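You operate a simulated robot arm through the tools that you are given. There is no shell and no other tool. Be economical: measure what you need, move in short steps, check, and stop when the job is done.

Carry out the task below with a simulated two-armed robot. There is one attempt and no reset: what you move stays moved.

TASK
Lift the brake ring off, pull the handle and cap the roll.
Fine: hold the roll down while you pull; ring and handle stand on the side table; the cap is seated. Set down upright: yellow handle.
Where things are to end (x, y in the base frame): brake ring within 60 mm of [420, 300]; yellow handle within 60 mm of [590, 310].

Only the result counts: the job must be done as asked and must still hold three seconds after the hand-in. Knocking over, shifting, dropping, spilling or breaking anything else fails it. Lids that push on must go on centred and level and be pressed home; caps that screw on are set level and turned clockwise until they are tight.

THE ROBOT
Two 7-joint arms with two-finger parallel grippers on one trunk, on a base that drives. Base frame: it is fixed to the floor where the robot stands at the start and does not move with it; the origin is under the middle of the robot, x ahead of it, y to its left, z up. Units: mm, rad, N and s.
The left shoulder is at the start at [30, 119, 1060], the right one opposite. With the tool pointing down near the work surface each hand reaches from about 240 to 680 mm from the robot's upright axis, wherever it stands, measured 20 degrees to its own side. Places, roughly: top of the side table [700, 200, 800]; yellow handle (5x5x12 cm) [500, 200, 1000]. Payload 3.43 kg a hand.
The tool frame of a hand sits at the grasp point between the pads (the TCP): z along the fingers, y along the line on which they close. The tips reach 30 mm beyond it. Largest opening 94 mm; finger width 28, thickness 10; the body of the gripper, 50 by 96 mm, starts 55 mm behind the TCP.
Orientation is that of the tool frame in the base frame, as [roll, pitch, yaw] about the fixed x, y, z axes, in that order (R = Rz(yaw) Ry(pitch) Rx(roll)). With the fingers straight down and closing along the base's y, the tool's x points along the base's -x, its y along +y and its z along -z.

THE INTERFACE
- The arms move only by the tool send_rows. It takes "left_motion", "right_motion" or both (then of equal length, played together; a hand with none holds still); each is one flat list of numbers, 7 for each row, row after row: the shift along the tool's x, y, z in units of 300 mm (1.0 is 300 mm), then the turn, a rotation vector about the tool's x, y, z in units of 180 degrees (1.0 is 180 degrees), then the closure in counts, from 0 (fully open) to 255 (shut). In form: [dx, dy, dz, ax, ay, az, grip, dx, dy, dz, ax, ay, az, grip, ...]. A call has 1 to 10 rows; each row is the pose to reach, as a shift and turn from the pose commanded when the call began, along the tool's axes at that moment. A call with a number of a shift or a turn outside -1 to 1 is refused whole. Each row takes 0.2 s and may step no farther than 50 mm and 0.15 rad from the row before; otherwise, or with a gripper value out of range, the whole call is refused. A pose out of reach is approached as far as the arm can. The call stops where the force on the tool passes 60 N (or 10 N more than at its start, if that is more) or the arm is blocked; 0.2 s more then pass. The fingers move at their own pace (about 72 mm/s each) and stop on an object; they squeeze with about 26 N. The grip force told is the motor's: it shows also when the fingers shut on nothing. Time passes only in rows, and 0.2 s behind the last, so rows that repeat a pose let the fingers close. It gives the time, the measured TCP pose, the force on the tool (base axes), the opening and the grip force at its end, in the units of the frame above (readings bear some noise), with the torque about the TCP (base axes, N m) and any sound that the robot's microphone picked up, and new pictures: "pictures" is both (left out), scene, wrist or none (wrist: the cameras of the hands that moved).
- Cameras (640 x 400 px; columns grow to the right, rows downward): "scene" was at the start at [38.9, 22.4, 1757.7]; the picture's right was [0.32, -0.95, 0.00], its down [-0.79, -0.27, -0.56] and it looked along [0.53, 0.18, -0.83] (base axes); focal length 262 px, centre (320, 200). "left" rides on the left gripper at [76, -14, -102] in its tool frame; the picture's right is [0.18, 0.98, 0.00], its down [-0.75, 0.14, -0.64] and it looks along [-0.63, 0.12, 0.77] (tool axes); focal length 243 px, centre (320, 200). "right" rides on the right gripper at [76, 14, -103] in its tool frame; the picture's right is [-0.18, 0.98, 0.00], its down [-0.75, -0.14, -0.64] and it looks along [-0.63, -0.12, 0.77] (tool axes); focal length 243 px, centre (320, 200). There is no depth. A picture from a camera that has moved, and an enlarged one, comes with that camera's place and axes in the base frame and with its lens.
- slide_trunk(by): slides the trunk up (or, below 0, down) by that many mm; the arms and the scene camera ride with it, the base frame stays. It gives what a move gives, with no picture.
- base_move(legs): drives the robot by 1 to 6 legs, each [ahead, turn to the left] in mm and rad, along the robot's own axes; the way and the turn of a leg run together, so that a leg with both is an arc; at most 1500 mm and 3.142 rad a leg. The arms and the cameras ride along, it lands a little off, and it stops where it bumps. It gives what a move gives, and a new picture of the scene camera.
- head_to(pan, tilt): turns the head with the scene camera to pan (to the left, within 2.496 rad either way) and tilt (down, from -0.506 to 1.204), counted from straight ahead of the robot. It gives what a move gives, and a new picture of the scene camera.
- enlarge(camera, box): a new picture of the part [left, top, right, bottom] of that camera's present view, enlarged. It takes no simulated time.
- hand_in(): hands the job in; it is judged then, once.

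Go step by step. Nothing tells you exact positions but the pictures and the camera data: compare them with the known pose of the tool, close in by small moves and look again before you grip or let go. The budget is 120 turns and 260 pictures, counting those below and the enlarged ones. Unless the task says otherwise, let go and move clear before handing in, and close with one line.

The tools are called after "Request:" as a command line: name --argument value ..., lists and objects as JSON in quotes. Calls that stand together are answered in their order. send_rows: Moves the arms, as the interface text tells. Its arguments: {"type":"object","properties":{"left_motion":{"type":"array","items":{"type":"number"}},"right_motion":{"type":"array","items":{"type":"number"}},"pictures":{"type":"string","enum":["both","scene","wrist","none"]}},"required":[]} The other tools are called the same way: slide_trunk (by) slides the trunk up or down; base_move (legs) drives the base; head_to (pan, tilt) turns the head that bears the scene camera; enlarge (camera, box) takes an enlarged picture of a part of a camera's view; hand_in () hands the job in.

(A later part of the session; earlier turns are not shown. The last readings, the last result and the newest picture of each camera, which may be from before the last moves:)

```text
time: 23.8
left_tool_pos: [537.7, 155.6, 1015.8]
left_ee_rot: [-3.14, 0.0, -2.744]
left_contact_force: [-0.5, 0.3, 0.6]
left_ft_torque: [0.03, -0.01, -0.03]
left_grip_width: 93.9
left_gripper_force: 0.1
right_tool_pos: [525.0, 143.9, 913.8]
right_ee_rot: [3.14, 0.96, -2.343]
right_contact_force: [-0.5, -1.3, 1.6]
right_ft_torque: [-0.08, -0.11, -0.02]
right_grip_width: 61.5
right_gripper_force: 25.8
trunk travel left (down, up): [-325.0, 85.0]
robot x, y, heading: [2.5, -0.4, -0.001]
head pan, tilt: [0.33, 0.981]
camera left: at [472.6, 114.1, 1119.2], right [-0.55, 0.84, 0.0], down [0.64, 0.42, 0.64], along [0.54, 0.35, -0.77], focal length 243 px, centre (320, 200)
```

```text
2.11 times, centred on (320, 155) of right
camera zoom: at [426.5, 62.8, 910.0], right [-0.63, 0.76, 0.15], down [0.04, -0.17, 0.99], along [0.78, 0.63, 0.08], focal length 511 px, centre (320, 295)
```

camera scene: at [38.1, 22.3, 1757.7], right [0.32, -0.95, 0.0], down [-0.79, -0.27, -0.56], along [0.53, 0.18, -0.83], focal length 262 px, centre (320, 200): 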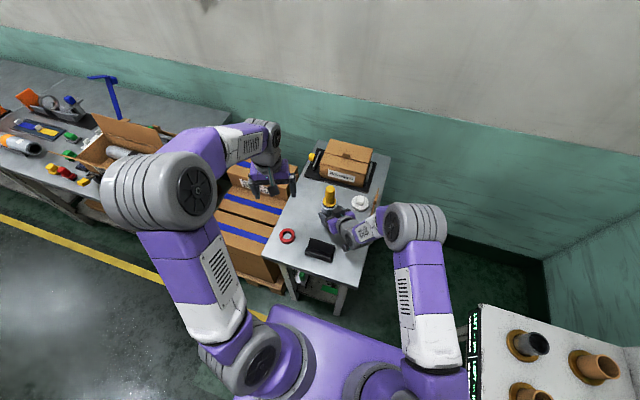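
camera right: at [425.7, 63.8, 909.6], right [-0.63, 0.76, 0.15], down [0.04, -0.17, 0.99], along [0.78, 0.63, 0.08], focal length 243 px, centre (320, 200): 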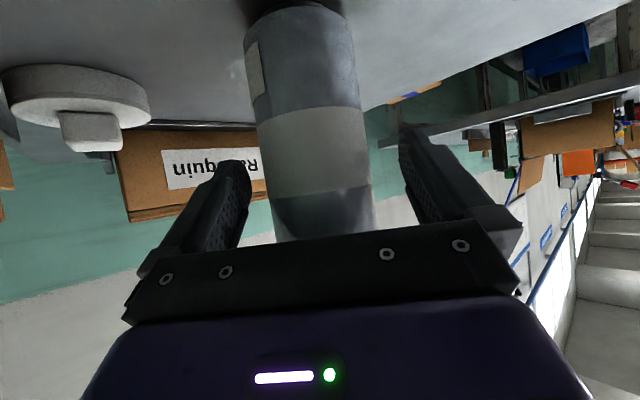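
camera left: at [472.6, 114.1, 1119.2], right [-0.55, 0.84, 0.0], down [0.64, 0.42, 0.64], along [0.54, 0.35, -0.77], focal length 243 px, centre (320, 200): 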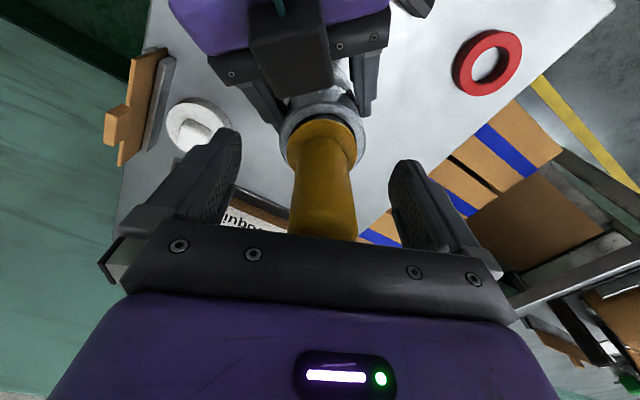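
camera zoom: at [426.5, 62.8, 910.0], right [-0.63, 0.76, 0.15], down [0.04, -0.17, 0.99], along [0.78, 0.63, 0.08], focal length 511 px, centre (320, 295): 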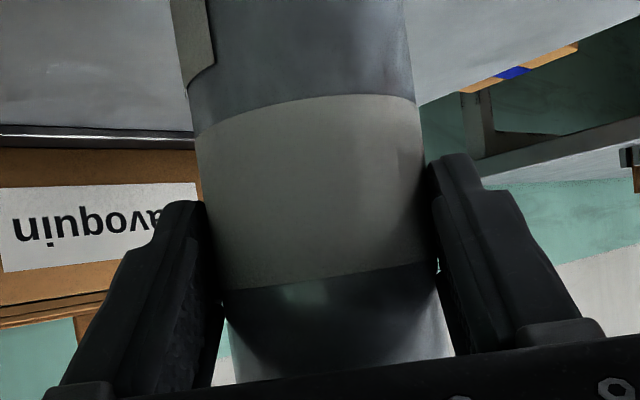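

Request:
send_rows --left_motion '[0, 0.002, 0, 0, 0, 0, 255, 0, 0.002, 0, 0, 0, 0, 255, 0, 0.002, 0, 0, 0, 0, 255, 0, 0.002, 0, 0, 0, 0, 255, 0, 0.002, 0, 0, 0, 0, 255]' --pictures "wrist"

```text
time: 25.0
left_tool_pos: [537.1, 156.8, 1015.7]
left_ee_rot: [3.142, 0.0, -2.747]
left_contact_force: [-1.4, 5.0, 0.7]
left_ft_torque: [0.2, 0.04, 0.03]
left_grip_width: 32.3
left_gripper_force: 26.1
right_tool_pos: [526.1, 145.1, 913.7]
right_ee_rot: [-3.141, 0.96, -2.344]
right_contact_force: [-0.3, -4.8, 1.3]
right_ft_torque: [0.39, -0.05, -0.09]
right_grip_width: 61.5
right_gripper_force: 26.2
trunk travel left (down, up): [-325.0, 85.0]
robot x, y, heading: [-0.7, -2.6, 0.002]
head pan, tilt: [0.33, 0.981]
camera left: at [472.0, 115.2, 1119.8], right [-0.55, 0.84, 0.0], down [0.64, 0.42, 0.64], along [0.54, 0.35, -0.77], focal length 243 px, centre (320, 200)
```

left: 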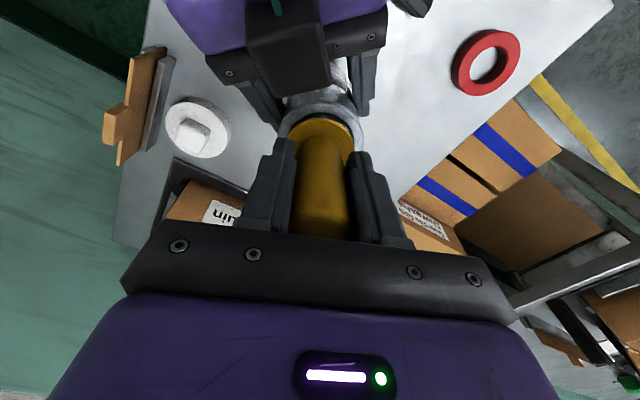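

The handle is gripped at 32 mm and the roll is still held. I'll pull slowly and watch the forces.

Request:
send_rows --left_motion '[0, 0.002, -0.01, 0, 0, 0, 255, 0, 0.002, -0.02, 0, 0, 0, 255, 0, 0.002, -0.035, 0, 0, 0, 255, 0, 0.002, -0.05, 0, 0, 0, 255]' --pictures "wrist"

Request:
enlarge --camera "scene" --box '[295, 165, 385, 245]'

```text
time: 26.0
left_tool_pos: [536.6, 156.8, 1031.1]
left_ee_rot: [-3.141, -0.002, -2.745]
left_contact_force: [-1.5, 1.8, -1.8]
left_ft_torque: [0.12, 0.13, -0.01]
left_grip_width: 32.1
left_gripper_force: 25.9
right_tool_pos: [525.8, 144.8, 913.1]
right_ee_rot: [-3.141, 0.962, -2.342]
right_contact_force: [2.1, -3.0, 0.0]
right_ft_torque: [0.0, 0.0, -0.08]
right_grip_width: 61.6
right_gripper_force: 25.9
trunk travel left (down, up): [-325.0, 85.0]
robot x, y, heading: [1.6, -1.3, -0.002]
head pan, tilt: [0.33, 0.981]
camera left: at [472.4, 115.6, 1134.5], right [-0.55, 0.84, 0.0], down [0.64, 0.42, 0.64], along [0.54, 0.35, -0.77], focal length 243 px, centre (320, 200)
```

left: 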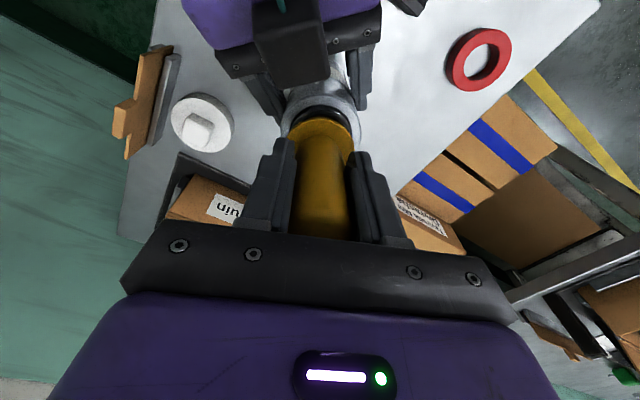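

```text
5.00 times, centred on (340, 205) of scene
camera zoom: at [38.9, 22.4, 1757.7], right [0.32, -0.95, 0.0], down [-0.79, -0.27, -0.56], along [0.53, 0.18, -0.83], focal length 1311 px, centre (220, 175)
```

zoom: 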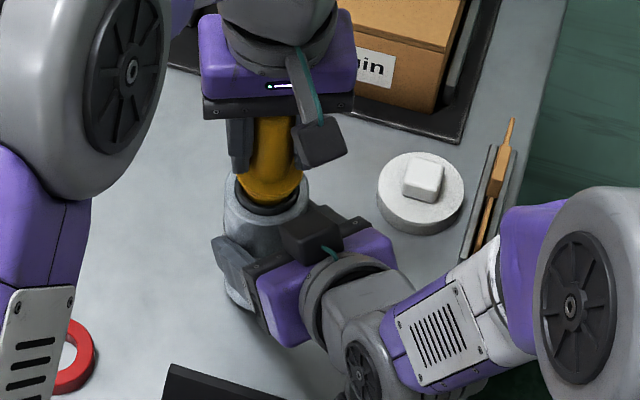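

The handle is sliding out while the roll stays put. I'll keep going up.

Request:
send_rows --left_motion '[0, 0, -0.03, 0, 0, 0, 255, 0, 0, -0.07, 0, 0, 0, 255, 0, 0, -0.12, 0, 0, 0, 255, 0, 0, -0.18, 0, 0, 0, 255, 0, 0, -0.25, 0, 0, 0, 255, 0, 0, -0.33, 0, 0, 0, 255, 0, 0, -0.41, 0, 0, 0, 255, 0, 0, -0.45, 0, 0, 0, 255]' --pictures "wrist"

Request:
enlarge --camera "scene" --box '[295, 145, 385, 235]'

```text
time: 27.8
left_tool_pos: [537.2, 156.9, 1165.9]
left_ee_rot: [-3.141, 0.0, -2.745]
left_contact_force: [-0.3, 0.1, -0.2]
left_ft_torque: [0.02, -0.07, -0.03]
left_grip_width: 31.7
left_gripper_force: 25.9
right_tool_pos: [525.8, 145.4, 913.0]
right_ee_rot: [-3.141, 0.961, -2.343]
right_contact_force: [-1.1, -0.6, 0.2]
right_ft_torque: [0.07, -0.03, 0.01]
right_grip_width: 61.5
right_gripper_force: 26.1
trunk travel left (down, up): [-325.0, 85.0]
robot x, y, heading: [-1.1, 4.0, -0.0]
head pan, tilt: [0.33, 0.981]
camera left: at [472.2, 115.6, 1269.2], right [-0.55, 0.84, 0.0], down [0.64, 0.42, 0.64], along [0.54, 0.35, -0.77], focal length 243 px, centre (320, 200)
```

left: 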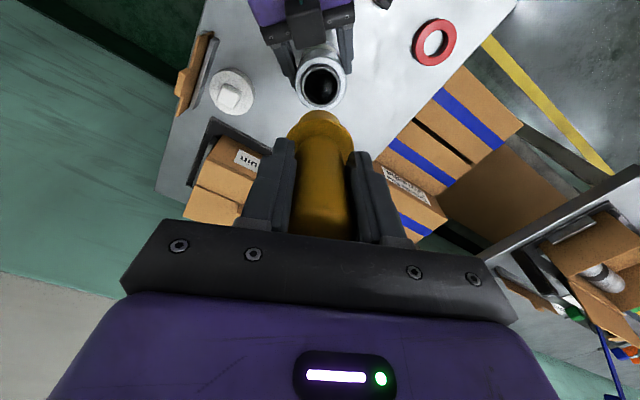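

```text
4.44 times, centred on (340, 190) of scene
camera zoom: at [38.6, 22.5, 1757.7], right [0.32, -0.95, 0.0], down [-0.79, -0.27, -0.56], along [0.53, 0.18, -0.83], focal length 1165 px, centre (231, 244)
```

zoom: 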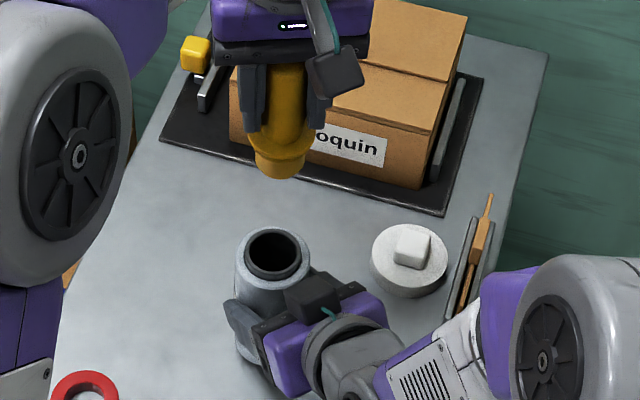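

The handle is clear of the roll. I'll carry it over [590,310] and down to a little above the table.

Request:
send_rows --left_motion '[-0.0896, 0.1008, 0, 0, 0, 0, 255, -0.1792, 0.2015, 0, 0, 0, 0, 255, -0.2688, 0.3023, 0, 0, 0, 0, 255, -0.3583, 0.403, 0, 0, 0, 0, 255, -0.3583, 0.403, 0.15, 0, 0, 0, 255, -0.3583, 0.403, 0.3, 0, 0, 0, 255, -0.3583, 0.403, 0.45, 0, 0, 0, 255, -0.3583, 0.403, 0.6, 0, 0, 0, 255, -0.3583, 0.403, 0.75, 0, 0, 0, 255, -0.3583, 0.403, 0.85, 0, 0, 0, 255]'

Request:
enlarge --camera "scene" --box '[265, 145, 365, 235]'

```text
time: 30.0
left_tool_pos: [584.2, 309.9, 911.1]
left_ee_rot: [-3.141, 0.003, -2.745]
left_contact_force: [0.1, -0.2, -1.5]
left_ft_torque: [-0.02, 0.02, 0.0]
left_grip_width: 32.0
left_gripper_force: 25.9
right_tool_pos: [525.7, 146.2, 912.4]
right_ee_rot: [-3.142, 0.961, -2.342]
right_contact_force: [-0.3, 0.0, -0.8]
right_ft_torque: [0.01, -0.09, -0.01]
right_grip_width: 61.5
right_gripper_force: 26.1
trunk travel left (down, up): [-325.0, 85.0]
robot x, y, heading: [0.2, -1.2, -0.0]
head pan, tilt: [0.33, 0.981]
camera scene: at [39.2, 22.6, 1757.7], right [0.32, -0.95, 0.0], down [-0.79, -0.27, -0.56], along [0.53, 0.18, -0.83], focal length 262 px, centre (320, 200)
camera left: at [520.0, 267.9, 1013.9], right [-0.55, 0.84, 0.0], down [0.64, 0.42, 0.64], along [0.54, 0.35, -0.77], focal length 243 px, centre (320, 200)
```

scene: 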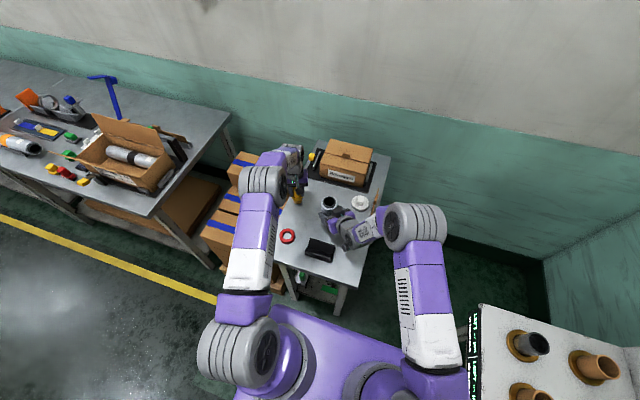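
left: 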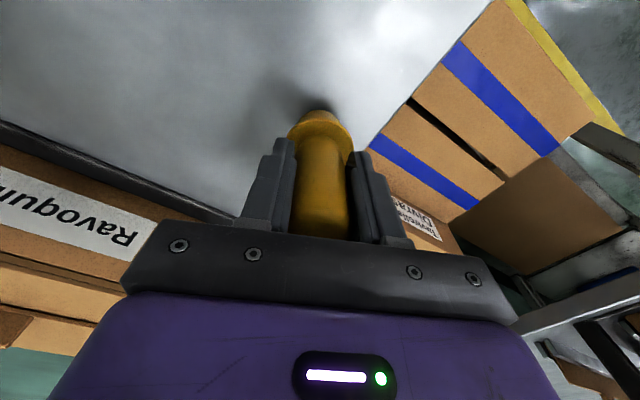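

```text
4.44 times, centred on (315, 190) of scene
camera zoom: at [39.2, 22.6, 1757.7], right [0.32, -0.95, 0.0], down [-0.79, -0.27, -0.56], along [0.53, 0.18, -0.83], focal length 1165 px, centre (342, 244)
```

zoom: 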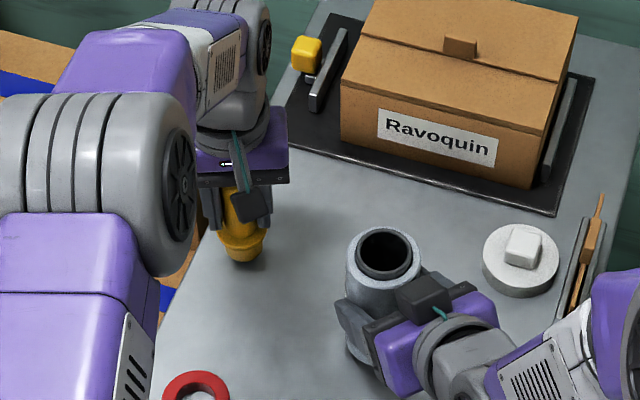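

The handle hangs over its spot. I'll creep down to contact.

Request:
send_rows --left_motion '[0.01, -0.025, 0.03, 0, 0, 0, 255, 0.01, -0.025, 0.055, 0, 0, 0, 255, 0.01, -0.025, 0.065, 0, 0, 0, 255, 0.01, -0.025, 0.075, 0, 0, 0, 255, 0.01, -0.025, 0.082, 0, 0, 0, 255]' --pictures "none"

Request:
enlarge --camera "scene" --box '[275, 165, 345, 225]'

```text
time: 31.2
left_tool_pos: [588.0, 301.8, 888.6]
left_ee_rot: [-3.141, 0.005, -2.745]
left_contact_force: [1.9, 2.1, 24.7]
left_ft_torque: [0.17, 0.01, 0.0]
left_grip_width: 31.0
left_gripper_force: 26.1
right_tool_pos: [524.9, 144.6, 914.5]
right_ee_rot: [-3.141, 0.96, -2.341]
right_contact_force: [0.6, 0.6, -0.6]
right_ft_torque: [-0.01, 0.04, -0.01]
right_grip_width: 61.5
right_gripper_force: 26.2
trunk travel left (down, up): [-325.0, 85.0]
robot x, y, heading: [-0.1, 2.4, -0.002]
head pan, tilt: [0.33, 0.981]
```

```text
6.67 times, centred on (310, 195) of scene
camera zoom: at [36.1, 21.1, 1757.9], right [0.32, -0.95, 0.0], down [-0.79, -0.27, -0.56], along [0.53, 0.18, -0.83], focal length 1748 px, centre (387, 233)
```

zoom: 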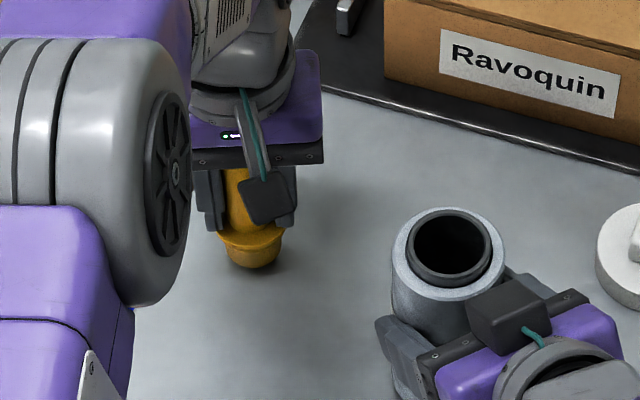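

Contact with the table (25 N). I'll ease the pressure, release, and rise straight up.

Request:
send_rows --left_motion '[0, 0, -0.004, 0, 0, 0, 255, 0, 0, -0.004, 0, 0, 0, 0, 0, 0, -0.004, 0, 0, 0, 0, 0, 0, -0.004, 0, 0, 0, 0, 0, 0, -0.05, 0, 0, 0, 0, 0, 0, -0.2, 0, 0, 0, 0, 0, 0, -0.35, 0, 0, 0, 0, 0, 0, -0.5, 0, 0, 0, 0, 0, 0, -0.65, 0, 0, 0, 0, 0, 0, -0.8, 0, 0, 0, 0]'

Request:
enlarge --camera "scene" --box '[265, 145, 385, 245]'

Request:
enlarge --camera "right" --box '[0, 40, 180, 180]'

```text
time: 33.4
left_tool_pos: [589.4, 300.1, 1128.6]
left_ee_rot: [-3.141, -0.001, -2.745]
left_contact_force: [0.2, -0.1, 0.1]
left_ft_torque: [-0.02, 0.02, -0.01]
left_grip_width: 94.2
left_gripper_force: 0.0
right_tool_pos: [525.9, 145.4, 912.9]
right_ee_rot: [-3.141, 0.961, -2.341]
right_contact_force: [-1.2, -0.4, 2.5]
right_ft_torque: [-0.05, 0.01, -0.02]
right_grip_width: 61.6
right_gripper_force: 26.1
trunk travel left (down, up): [-325.0, 85.0]
robot x, y, heading: [0.6, 0.4, 0.002]
head pan, tilt: [0.33, 0.981]
camera scene: at [38.4, 22.1, 1757.7], right [0.32, -0.95, 0.0], down [-0.79, -0.27, -0.56], along [0.53, 0.18, -0.83], focal length 262 px, centre (320, 200)
camera left: at [524.3, 258.4, 1232.8], right [-0.55, 0.84, 0.0], down [0.64, 0.42, 0.64], along [0.54, 0.35, -0.77], focal length 243 px, centre (320, 200)
```

scene: 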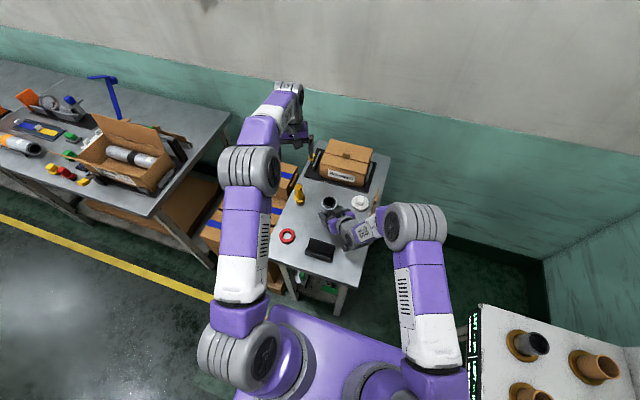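
left: 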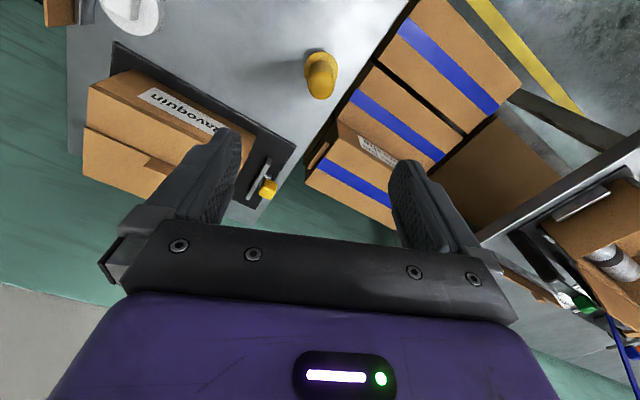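

```text
4.00 times, centred on (325, 195) of scene
camera zoom: at [38.4, 22.1, 1757.7], right [0.32, -0.95, 0.0], down [-0.79, -0.27, -0.56], along [0.53, 0.18, -0.83], focal length 1049 px, centre (300, 220)
```

zoom: 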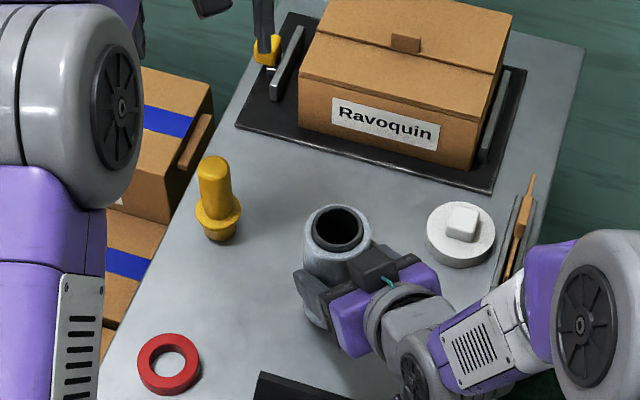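

```text
2.86 times, centred on (90, 110) of right
camera zoom: at [426.2, 62.7, 910.0], right [-0.63, 0.76, 0.15], down [0.04, -0.17, 0.99], along [0.78, 0.63, 0.08], focal length 693 px, centre (977, 457)
```

zoom: 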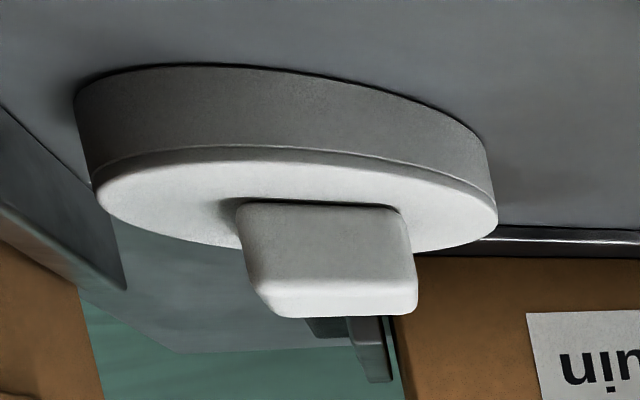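

The handle stands upright. The cap looks like a push-on cap with a knob, and the right hand's upper housing sits too close to the roll top for capping. I'll release and back the right hand off straight along its axis, then inspect the roll's end.

Request:
send_rows --right_motion '[0, 0, 0, 0, 0, 0, 0, 0, 0, 0, 0, 0, 0, 0, 0, 0, 0, 0, 0, 0, 0, 0, 0, -0.1, 0, 0, 0, 0, 0, 0, -0.22, 0, 0, 0, 0, 0, 0, -0.35, 0, 0, 0, 0, 0, 0, -0.48, 0, 0, 0, 0, 0, 0, -0.48, 0, 0, 0, 0]'

Request:
enlarge --camera "right" --box '[240, 80, 400, 200]'

Request:
enlarge --camera "scene" --box '[310, 180, 380, 240]'

```text
time: 35.2
left_tool_pos: [591.1, 299.9, 1128.1]
left_ee_rot: [3.141, 0.002, -2.744]
left_contact_force: [-0.6, -0.2, -1.0]
left_ft_torque: [-0.02, 0.0, -0.04]
left_grip_width: 93.9
left_gripper_force: 0.2
right_tool_pos: [445.7, 61.8, 995.1]
right_ee_rot: [3.141, 0.959, -2.342]
right_contact_force: [0.4, -0.1, -0.7]
right_ft_torque: [-0.03, 0.04, 0.02]
right_grip_width: 93.9
right_gripper_force: 0.0
trunk travel left (down, up): [-325.0, 85.0]
robot x, y, heading: [1.4, 0.8, -0.004]
head pan, tilt: [0.33, 0.981]
camera scene: at [39.6, 23.1, 1757.6], right [0.32, -0.95, 0.0], down [-0.79, -0.27, -0.56], along [0.53, 0.18, -0.83], focal length 262 px, centre (320, 200)
camera right: at [345.9, -20.4, 992.0], right [-0.63, 0.76, 0.15], down [0.04, -0.17, 0.99], along [0.78, 0.63, 0.08], focal length 243 px, centre (320, 200)
```

scene: 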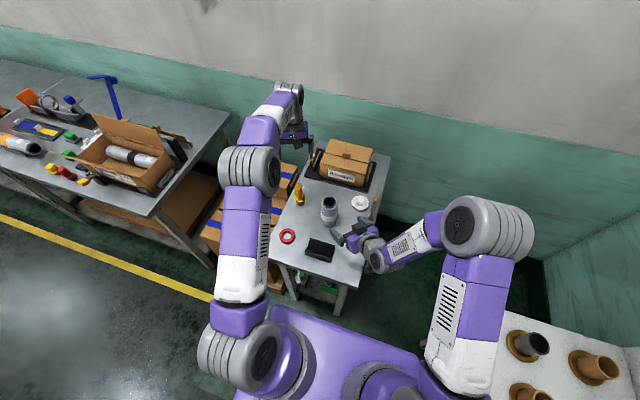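
right: 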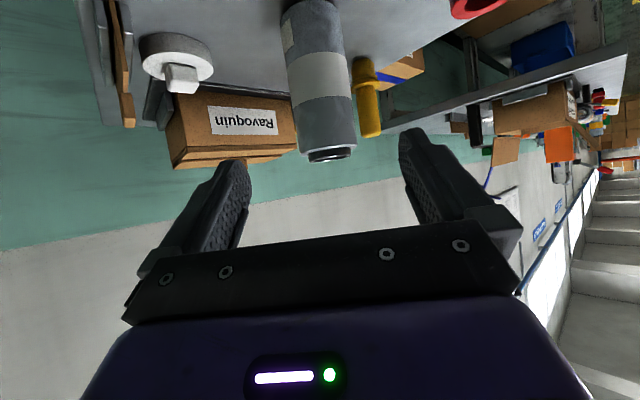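

```text
3.33 times, centred on (320, 140) of right
camera zoom: at [345.9, -20.4, 992.0], right [-0.63, 0.76, 0.15], down [0.04, -0.17, 0.99], along [0.78, 0.63, 0.08], focal length 809 px, centre (320, 400)
```

zoom: 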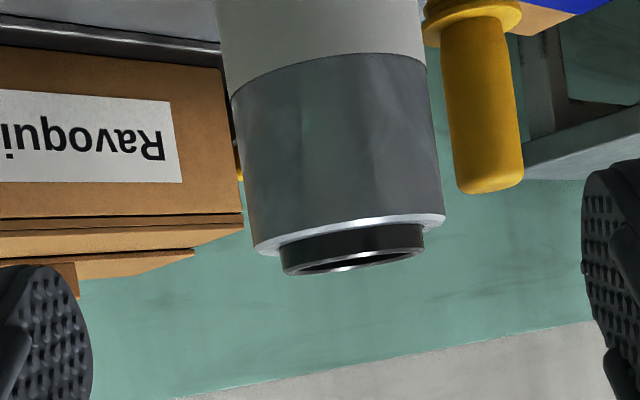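

```text
6.67 times, centred on (345, 210) of scene
camera zoom: at [39.6, 23.1, 1757.6], right [0.32, -0.95, 0.0], down [-0.79, -0.27, -0.56], along [0.53, 0.18, -0.83], focal length 1748 px, centre (153, 133)
```

zoom: 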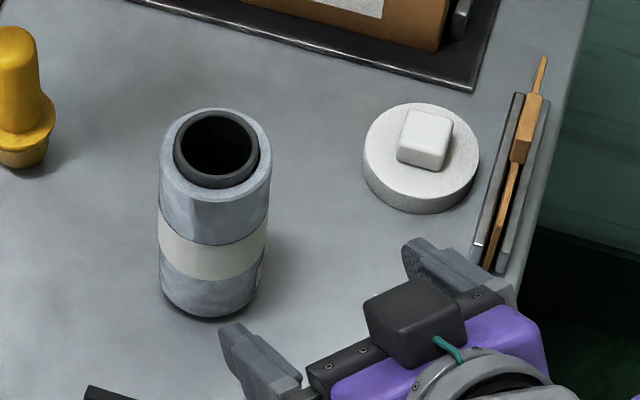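

The roll's neck is smooth, so the cap pushes on. The knob is roughly aligned with the base axes near [664,58]. I'll move the left hand above the cap with yaw squared, and back the right hand further off.

Request:
send_rows --left_motion '[0.0147, -0.14, 0, 0, 0, 0.042, 0, 0.0293, -0.279, 0, 0, 0, 0.084, 0, 0.044, -0.419, 0, 0, 0, 0.126, 0, 0.0587, -0.559, 0, 0, 0, 0.126, 0, 0.0733, -0.698, 0, 0, 0, 0.126, 0, 0.088, -0.838, 0, 0, 0, 0.126, 0, 0.088, -0.838, 0.14, 0, 0, 0.126, 0, 0.088, -0.838, 0.28, 0, 0, 0.126, 0, 0.088, -0.838, 0.4, 0, 0, 0.126, 0]' --right_motion '[0, 0, -0.05, 0, 0, 0, 0, 0, 0, -0.1, 0, 0, 0, 0, 0, 0, -0.15, 0, 0, 0, 0, 0, 0, -0.2, 0, 0, 0, 0, 0, 0, -0.25, 0, 0, 0, 0, 0, 0, -0.3, 0, 0, 0, 0, 0, 0, -0.3, 0, 0, 0, 0, 0, 0, -0.3, 0, 0, 0, 0, 0, 0, -0.3, 0, 0, 0, 0]'

Request:
enlarge --camera "left" --box '[220, 40, 420, 200]'

```text
time: 37.2
left_tool_pos: [642.5, 60.8, 1006.1]
left_ee_rot: [3.139, 0.0, 3.141]
left_contact_force: [0.6, -0.4, 0.1]
left_ft_torque: [-0.02, 0.02, -0.01]
left_grip_width: 93.8
left_gripper_force: 0.2
left hand out of reach, approached as far as the arm can: row 5, 6, 7, 8, 9
right_tool_pos: [393.3, 7.7, 1046.4]
right_ee_rot: [3.138, 0.958, -2.344]
right_contact_force: [0.4, 0.1, -0.7]
right_ft_torque: [0.02, 0.03, 0.07]
right_grip_width: 93.7
right_gripper_force: 0.1
trunk travel left (down, up): [-325.0, 85.0]
robot x, y, heading: [-1.3, 1.9, -0.003]
head pan, tilt: [0.33, 0.981]
camera scene: at [40.0, 22.7, 1757.6], right [0.32, -0.95, 0.0], down [-0.79, -0.27, -0.56], along [0.53, 0.18, -0.83], focal length 262 px, centre (320, 200)
camera right: at [294.2, -74.9, 1043.9], right [-0.63, 0.76, 0.15], down [0.04, -0.17, 0.99], along [0.78, 0.63, 0.08], focal length 243 px, centre (320, 200)
camera left: at [566.6, 48.5, 1110.0], right [-0.18, 0.98, 0.0], down [0.75, 0.14, 0.64], along [0.63, 0.12, -0.77], focal length 243 px, centre (320, 200)
```

scene: 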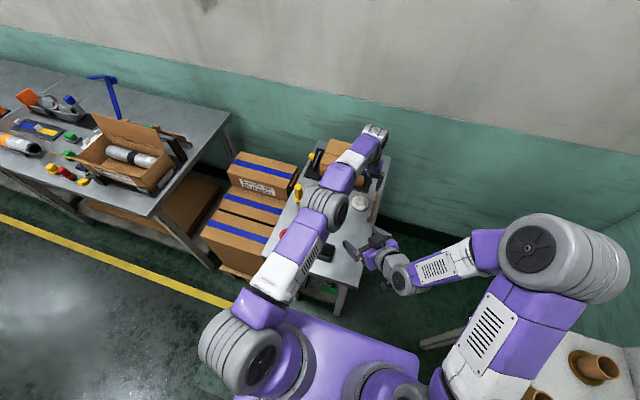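
right: 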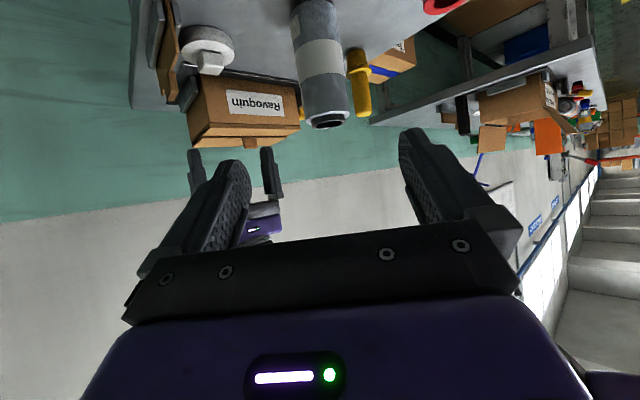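
left: 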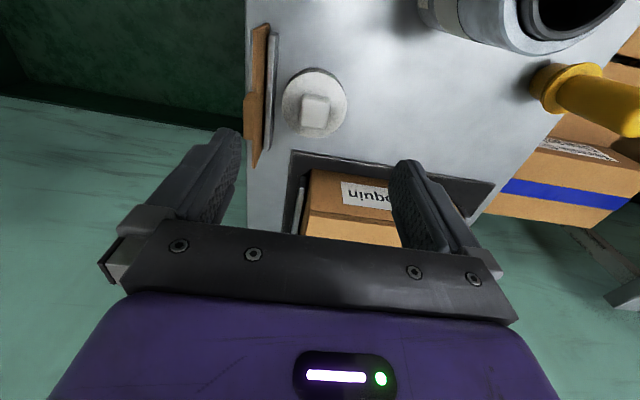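

```text
2.50 times, centred on (320, 120) of left
camera zoom: at [566.6, 48.5, 1110.0], right [-0.18, 0.98, 0.0], down [0.75, 0.14, 0.64], along [0.63, 0.12, -0.77], focal length 606 px, centre (320, 400)
```

zoom: 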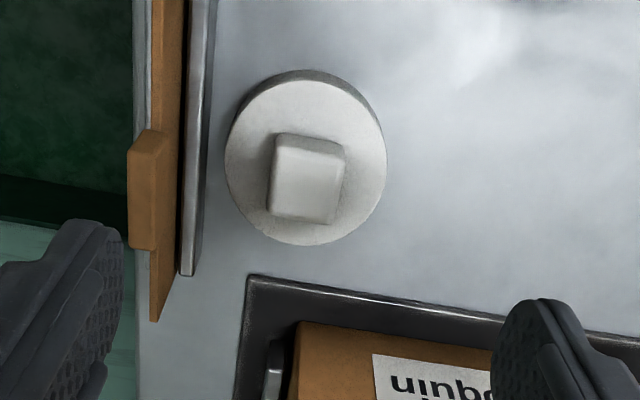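

The cap is at about [659,59] and the arm stopped short at x 642 at this height. Reach should grow lower down, so I'll descend part of the way with the fingers partly closed and re-measure.

Request:
send_rows --left_motion '[0, 0, 0.1, 0, 0, 0, 100, 0, 0, 0.2, 0, 0, 0, 100, 0, 0, 0.3, 0, 0, 0, 100, 0, 0, 0.3, 0, 0, 0, 100]' --pictures "none"

Request:
enlarge --camera "left" --box '[200, 40, 440, 240]'

```text
time: 38.2
left_tool_pos: [638.2, 63.4, 916.6]
left_ee_rot: [3.141, 0.001, 3.141]
left_contact_force: [0.2, 0.6, 0.5]
left_ft_torque: [0.01, -0.01, 0.01]
left_grip_width: 57.1
left_gripper_force: 0.1
left hand out of reach, approached as far as the arm can: row 3, 4
right_tool_pos: [392.5, 6.8, 1048.0]
right_ee_rot: [3.141, 0.961, -2.342]
right_contact_force: [-0.2, 0.0, -0.2]
right_ft_torque: [0.04, 0.01, 0.0]
right_grip_width: 94.0
right_gripper_force: 0.0
trunk travel left (down, up): [-325.0, 85.0]
robot x, y, heading: [0.0, 0.5, -0.002]
head pan, tilt: [0.33, 0.981]
```

```text
2.00 times, centred on (320, 140) of left
camera zoom: at [561.9, 50.3, 1019.8], right [-0.18, 0.98, 0.0], down [0.75, 0.14, 0.64], along [0.63, 0.12, -0.77], focal length 485 px, centre (320, 320)
```

zoom: 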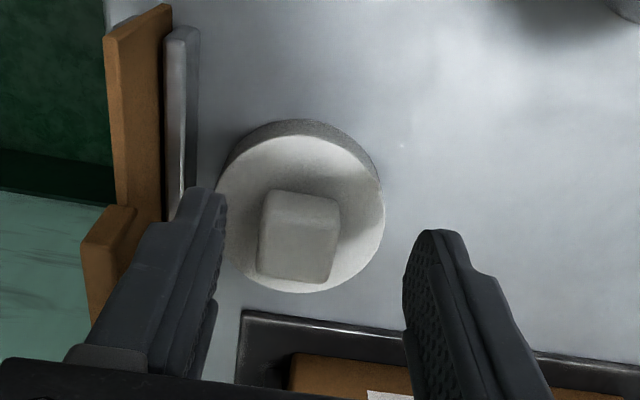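

The arm is at its reach limit pointing straight down. I'll tilt the hand 0.3 rad, fingertips leaning outward, which keeps the finger faces parallel to the knob sides and gains reach.

Request:
send_rows --left_motion '[0, 0, 0, 0, -0.032, 0, 100, 0, 0, 0, 0, -0.064, 0, 100, 0, 0, 0, 0, -0.0955, 0, 100, 0, 0, 0, 0, -0.0955, 0, 100]' --pictures "wrist"

```text
time: 39.2
left_tool_pos: [638.4, 61.9, 916.2]
left_ee_rot: [3.141, 0.3, 3.141]
left_contact_force: [-0.3, 0.3, 0.7]
left_ft_torque: [-0.02, -0.03, 0.0]
left_grip_width: 57.3
left_gripper_force: 0.0
right_tool_pos: [393.3, 7.4, 1044.8]
right_ee_rot: [3.139, 0.957, -2.343]
right_contact_force: [0.2, 0.6, 0.3]
right_ft_torque: [0.0, 0.0, 0.03]
right_grip_width: 93.8
right_gripper_force: 0.1
trunk travel left (down, up): [-325.0, 85.0]
robot x, y, heading: [1.5, -1.1, -0.001]
head pan, tilt: [0.33, 0.981]
camera left: at [534.7, 49.2, 993.0], right [-0.18, 0.98, -0.05], down [0.53, 0.14, 0.84], along [0.83, 0.12, -0.55], focal length 243 px, centre (320, 200)
```

left: 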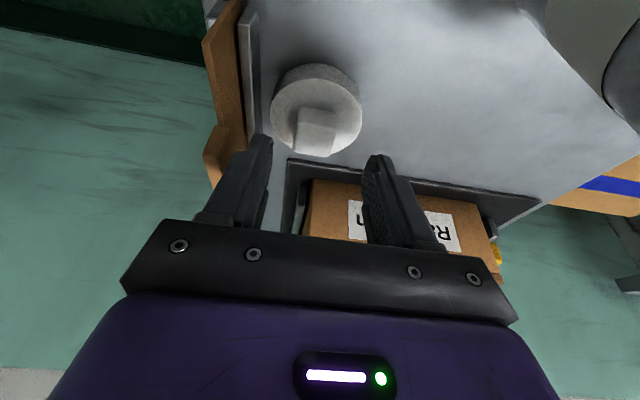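

The tilted pose works. The knob lies along the tool axis, about 44 mm ahead and 4.5 mm to the side. I'll advance.

Request:
send_rows --left_motion '[0.0, -0.015, 0.05, 0, 0, 0, 100, 0.002, -0.015, 0.1, 0, 0, 0, 100, 0.002, -0.015, 0.125, 0, 0, 0, 100, 0.002, -0.015, 0.125, 0, 0, 0, 100]' --pictures "none"

Request:
enlarge --camera "left" --box '[200, 60, 440, 260]'

Request:
enlarge --camera "scene" --box '[320, 160, 410, 230]'

Request:
enlarge --camera "right" --box '[120, 0, 300, 120]'

```text
time: 40.2
left_tool_pos: [647.2, 54.9, 879.6]
left_ee_rot: [-3.14, 0.298, -3.141]
left_contact_force: [-0.1, 0.9, -0.8]
left_ft_torque: [-0.01, 0.0, -0.02]
left_grip_width: 57.1
left_gripper_force: 0.0
right_tool_pos: [393.5, 7.6, 1047.2]
right_ee_rot: [3.141, 0.959, -2.34]
right_contact_force: [-0.9, -0.1, 0.0]
right_ft_torque: [0.0, 0.04, 0.01]
right_grip_width: 94.1
right_gripper_force: 0.0
trunk travel left (down, up): [-325.0, 85.0]
robot x, y, heading: [1.1, 4.1, 0.002]
head pan, tilt: [0.33, 0.981]
```

```text
2.00 times, centred on (320, 160) of left
camera zoom: at [545.3, 43.5, 956.4], right [-0.18, 0.98, -0.05], down [0.53, 0.14, 0.84], along [0.83, 0.12, -0.55], focal length 485 px, centre (320, 280)
```

zoom: 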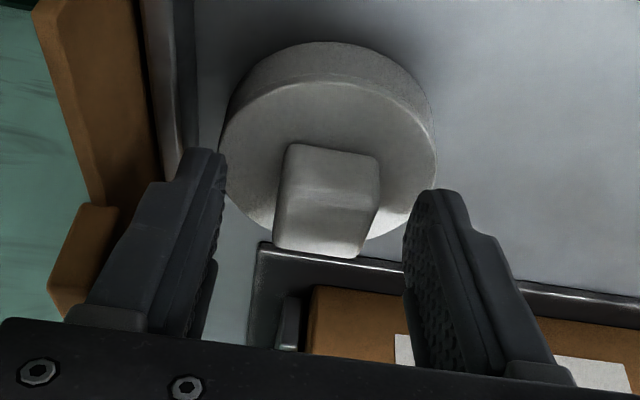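

```text
5.71 times, centred on (365, 195) of scene
camera zoom: at [38.8, 22.5, 1757.7], right [0.32, -0.95, 0.0], down [-0.79, -0.27, -0.56], along [0.53, 0.18, -0.83], focal length 1498 px, centre (63, 229)
```

zoom: 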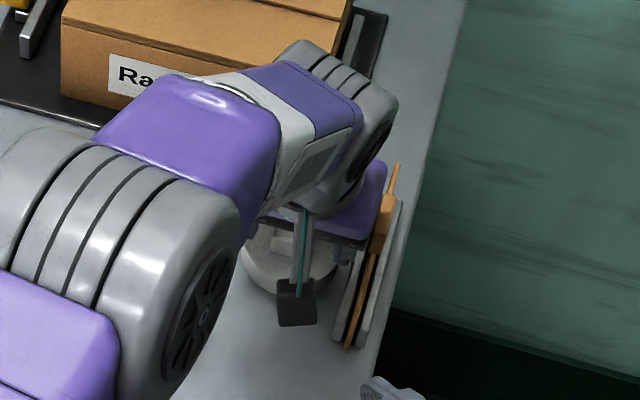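

```text
3.33 times, centred on (210, 60) of right
camera zoom: at [293.5, -75.0, 1044.1], right [-0.63, 0.76, 0.15], down [0.04, -0.17, 0.99], along [0.78, 0.63, 0.08], focal length 809 px, centre (687, 667)
```

zoom: 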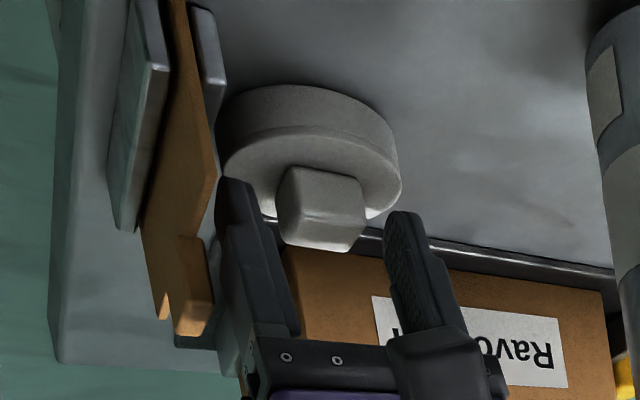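

The knob lies between the fingertips. I'll go 7 mm deeper and close.

Request:
send_rows --left_motion '[-0.005, 0.005, 0.012, 0, 0, 0, 100, -0.005, 0.005, 0.022, 0, 0, 0, 100, -0.005, 0.005, 0.022, 0, 0, 0, 255, -0.005, 0.005, 0.022, 0, 0, 0, 255, -0.005, 0.005, 0.022, 0, 0, 0, 255]' --pictures "none"

Request:
enlarge --camera "left" --box '[200, 60, 440, 260]'

Request:
enlarge --camera "right" --box '[120, 0, 300, 120]'

```text
time: 41.4
left_tool_pos: [650.3, 59.8, 874.3]
left_ee_rot: [-3.141, 0.3, 3.141]
left_contact_force: [0.4, 0.4, -0.2]
left_ft_torque: [-0.03, -0.02, 0.03]
left_grip_width: 28.8
left_gripper_force: 25.8
right_tool_pos: [391.3, 7.2, 1047.3]
right_ee_rot: [3.141, 0.959, -2.341]
right_contact_force: [0.2, 0.2, -0.9]
right_ft_torque: [-0.02, 0.03, 0.0]
right_grip_width: 94.2
right_gripper_force: 0.1
trunk travel left (down, up): [-325.0, 85.0]
robot x, y, heading: [0.5, 1.1, 0.006]
head pan, tilt: [0.33, 0.981]
```

```text
2.00 times, centred on (320, 160) of left
camera zoom: at [547.4, 46.6, 950.6], right [-0.18, 0.98, -0.05], down [0.53, 0.14, 0.84], along [0.83, 0.12, -0.55], focal length 485 px, centre (320, 280)
```

zoom: 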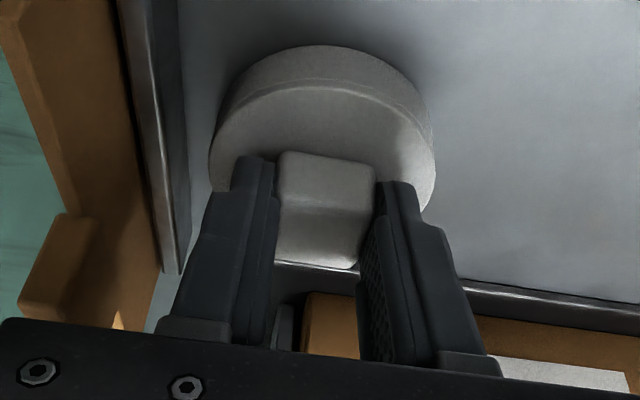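

```text
3.33 times, centred on (210, 60) of right
camera zoom: at [293.5, -75.0, 1044.1], right [-0.63, 0.76, 0.15], down [0.04, -0.17, 0.99], along [0.78, 0.63, 0.08], focal length 809 px, centre (687, 667)
```

zoom: 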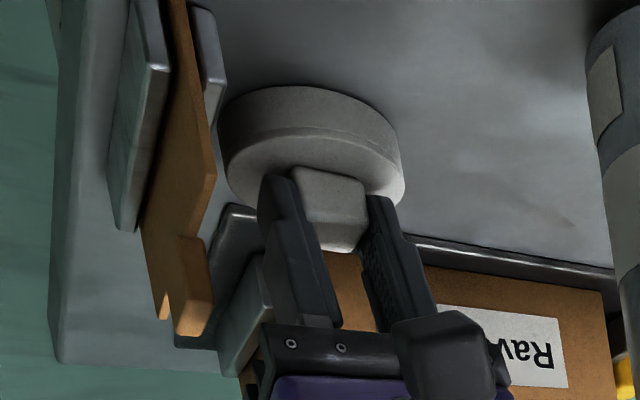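

The knob is gripped at 28.8 mm. I'll lift the cap clear, keeping the same tilt so it stays level, and carry it above the roll.

Request:
send_rows --left_motion '[-0.0443, 0, -0.1433, 0, 0, 0, 255, -0.0887, 0, -0.2867, 0, 0, 0, 255, -0.0643, 0.05, -0.4337, 0, 0, 0, 255, -0.0163, 0.1167, -0.56, 0, 0, 0, 255, 0.0563, 0.2, -0.663, 0, 0, 0, 255, 0.13, 0.28, -0.7413, 0, 0, 0, 255, 0.1937, 0.3267, -0.761, 0, 0, 0, 255, 0.1937, 0.3267, -0.761, 0, 0, 0, 255]'

Request:
enlarge --camera "right" --box '[200, 40, 440, 240]'

Request:
enlarge --camera "scene" --box '[290, 155, 380, 245]'

```text
time: 43.2
left_tool_pos: [528.8, 159.0, 1079.7]
left_ee_rot: [-3.141, 0.3, 3.141]
left_contact_force: [0.0, -0.3, -0.5]
left_ft_torque: [-0.03, -0.01, 0.0]
left_grip_width: 28.7
left_gripper_force: 26.3
right_tool_pos: [392.2, 7.6, 1047.3]
right_ee_rot: [3.141, 0.96, -2.344]
right_contact_force: [0.0, -0.5, -0.6]
right_ft_torque: [0.01, -0.01, 0.0]
right_grip_width: 94.1
right_gripper_force: 0.1
trunk travel left (down, up): [-325.0, 85.0]
robot x, y, heading: [1.2, 3.0, -0.004]
head pan, tilt: [0.33, 0.981]
camera scene: at [39.2, 22.3, 1757.7], right [0.32, -0.95, 0.0], down [-0.79, -0.27, -0.56], along [0.53, 0.18, -0.83], focal length 262 px, centre (320, 200)
camera left: at [425.2, 146.5, 1155.8], right [-0.18, 0.98, -0.05], down [0.53, 0.14, 0.84], along [0.83, 0.12, -0.55], focal length 243 px, centre (320, 200)
```

scene: 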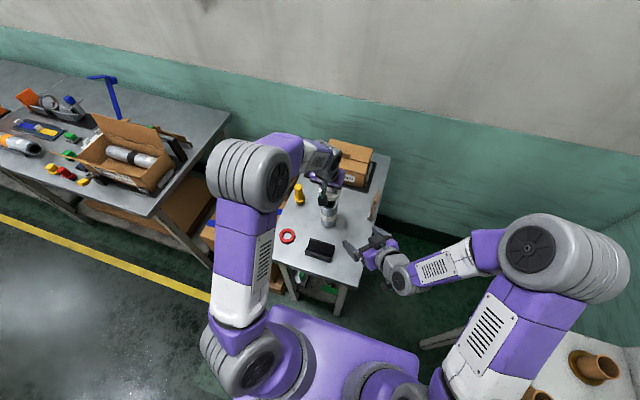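
left: 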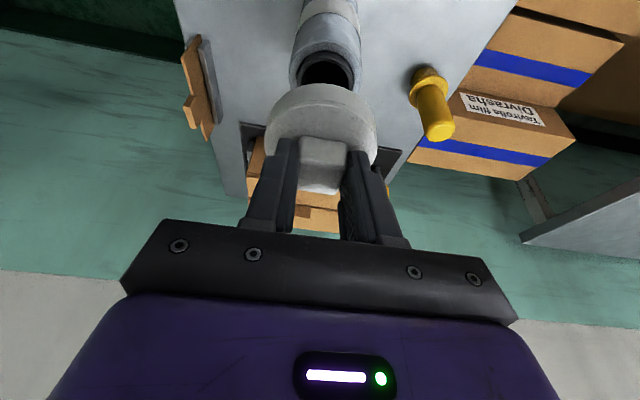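

```text
2.00 times, centred on (320, 140) of right
camera zoom: at [293.7, -75.1, 1044.0], right [-0.63, 0.76, 0.15], down [0.04, -0.17, 0.99], along [0.78, 0.63, 0.08], focal length 485 px, centre (320, 320)
```

zoom: 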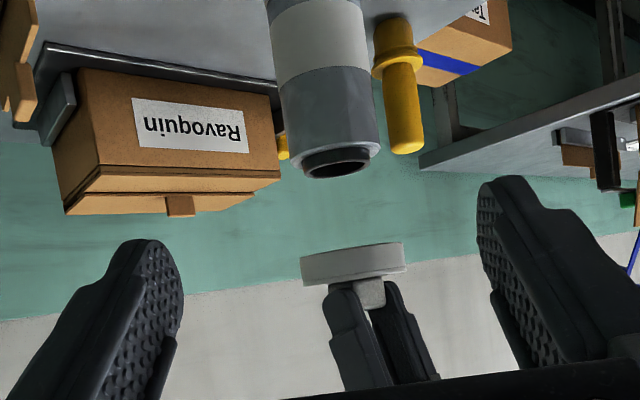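

```text
4.44 times, centred on (335, 200) of scene
camera zoom: at [39.2, 22.3, 1757.7], right [0.32, -0.95, 0.0], down [-0.79, -0.27, -0.56], along [0.53, 0.18, -0.83], focal length 1165 px, centre (253, 200)
```

zoom: 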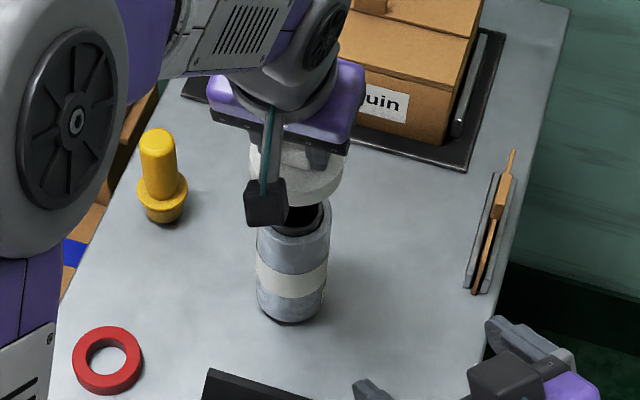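

Request:
enlarge --camera "right" --box '[280, 100, 380, 190]'

Request:
enlarge --camera "left" --box '[250, 0, 400, 200]'

```text
4.44 times, centred on (330, 145) of right
camera zoom: at [293.7, -75.1, 1044.0], right [-0.63, 0.76, 0.15], down [0.04, -0.17, 0.99], along [0.78, 0.63, 0.08], focal length 1078 px, centre (276, 444)
```

zoom: 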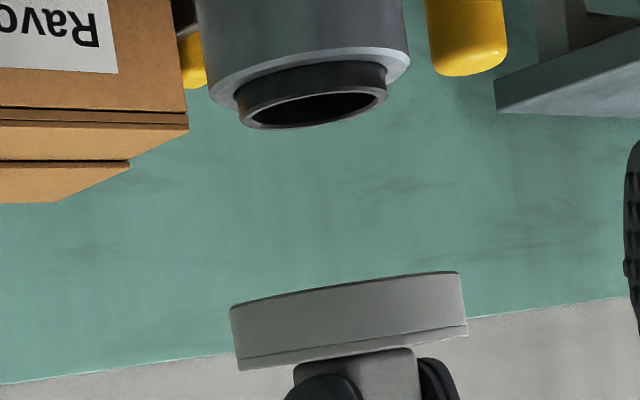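

```text
2.00 times, centred on (325, 100) of left
camera zoom: at [425.2, 146.5, 1155.8], right [-0.18, 0.98, -0.05], down [0.53, 0.14, 0.84], along [0.83, 0.12, -0.55], focal length 485 px, centre (310, 400)
```

zoom: 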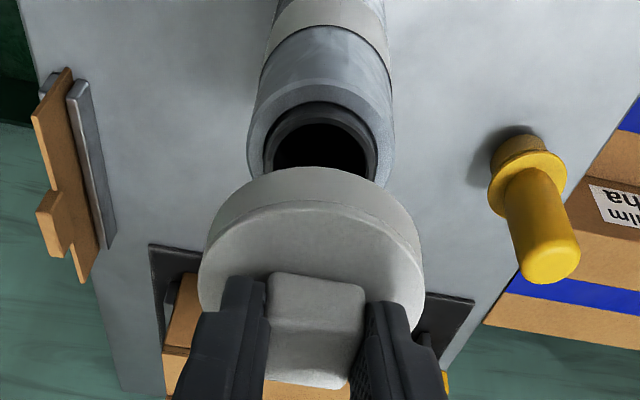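

The cap hangs level above the roll. To check fore–aft alignment I'll bring the right hand's camera round to look along +y, staying well clear of everything.

Request:
send_rows --right_motion '[-0.0231, -0.0713, 0.0331, -0.0365, 0, -0.0255, 0, -0.0463, -0.1427, 0.0661, -0.0731, 0, -0.051, 0, -0.0694, -0.214, 0.0992, -0.1096, 0, -0.0765, 0, -0.0925, -0.2853, 0.1323, -0.1462, 0, -0.102, 0, -0.1157, -0.3567, 0.1653, -0.1827, 0, -0.1275, 0, -0.1157, -0.3567, 0.1653, -0.1827, 0, -0.1275, 0]' --pictures "wrist"

```text
time: 44.6
left_tool_pos: [527.8, 159.2, 1079.9]
left_ee_rot: [3.14, 0.3, -3.141]
left_contact_force: [-0.2, 0.7, -0.8]
left_ft_torque: [0.0, 0.01, 0.01]
left_grip_width: 28.8
left_gripper_force: 26.1
right_tool_pos: [511.7, -23.4, 1046.8]
right_ee_rot: [3.138, 0.958, -1.645]
right_contact_force: [-0.6, 0.2, 0.2]
right_ft_torque: [-0.02, 0.0, 0.0]
right_grip_width: 94.0
right_gripper_force: 0.0
trunk travel left (down, up): [-325.0, 85.0]
robot x, y, heading: [-4.6, -0.1, 0.0]
head pan, tilt: [0.33, 0.981]
camera right: at [487.1, -149.9, 1044.2], right [-0.97, 0.17, 0.15], down [0.14, -0.1, 0.99], along [0.19, 0.98, 0.08], focal length 243 px, centre (320, 200)
```

right: 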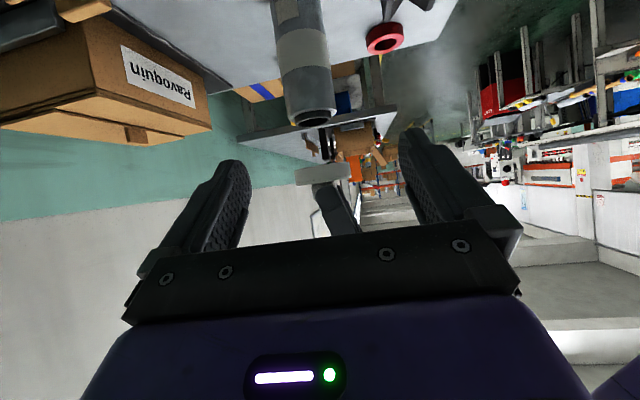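

Request:
enlarge --camera "right" --box '[270, 90, 370, 200]'

```text
3.64 times, centred on (320, 145) of right
camera zoom: at [487.1, -149.9, 1044.2], right [-0.97, 0.17, 0.15], down [0.14, -0.1, 0.99], along [0.19, 0.98, 0.08], focal length 882 px, centre (320, 400)
```

zoom: 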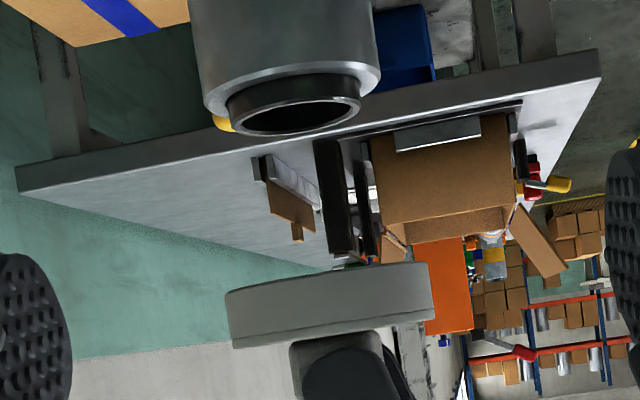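

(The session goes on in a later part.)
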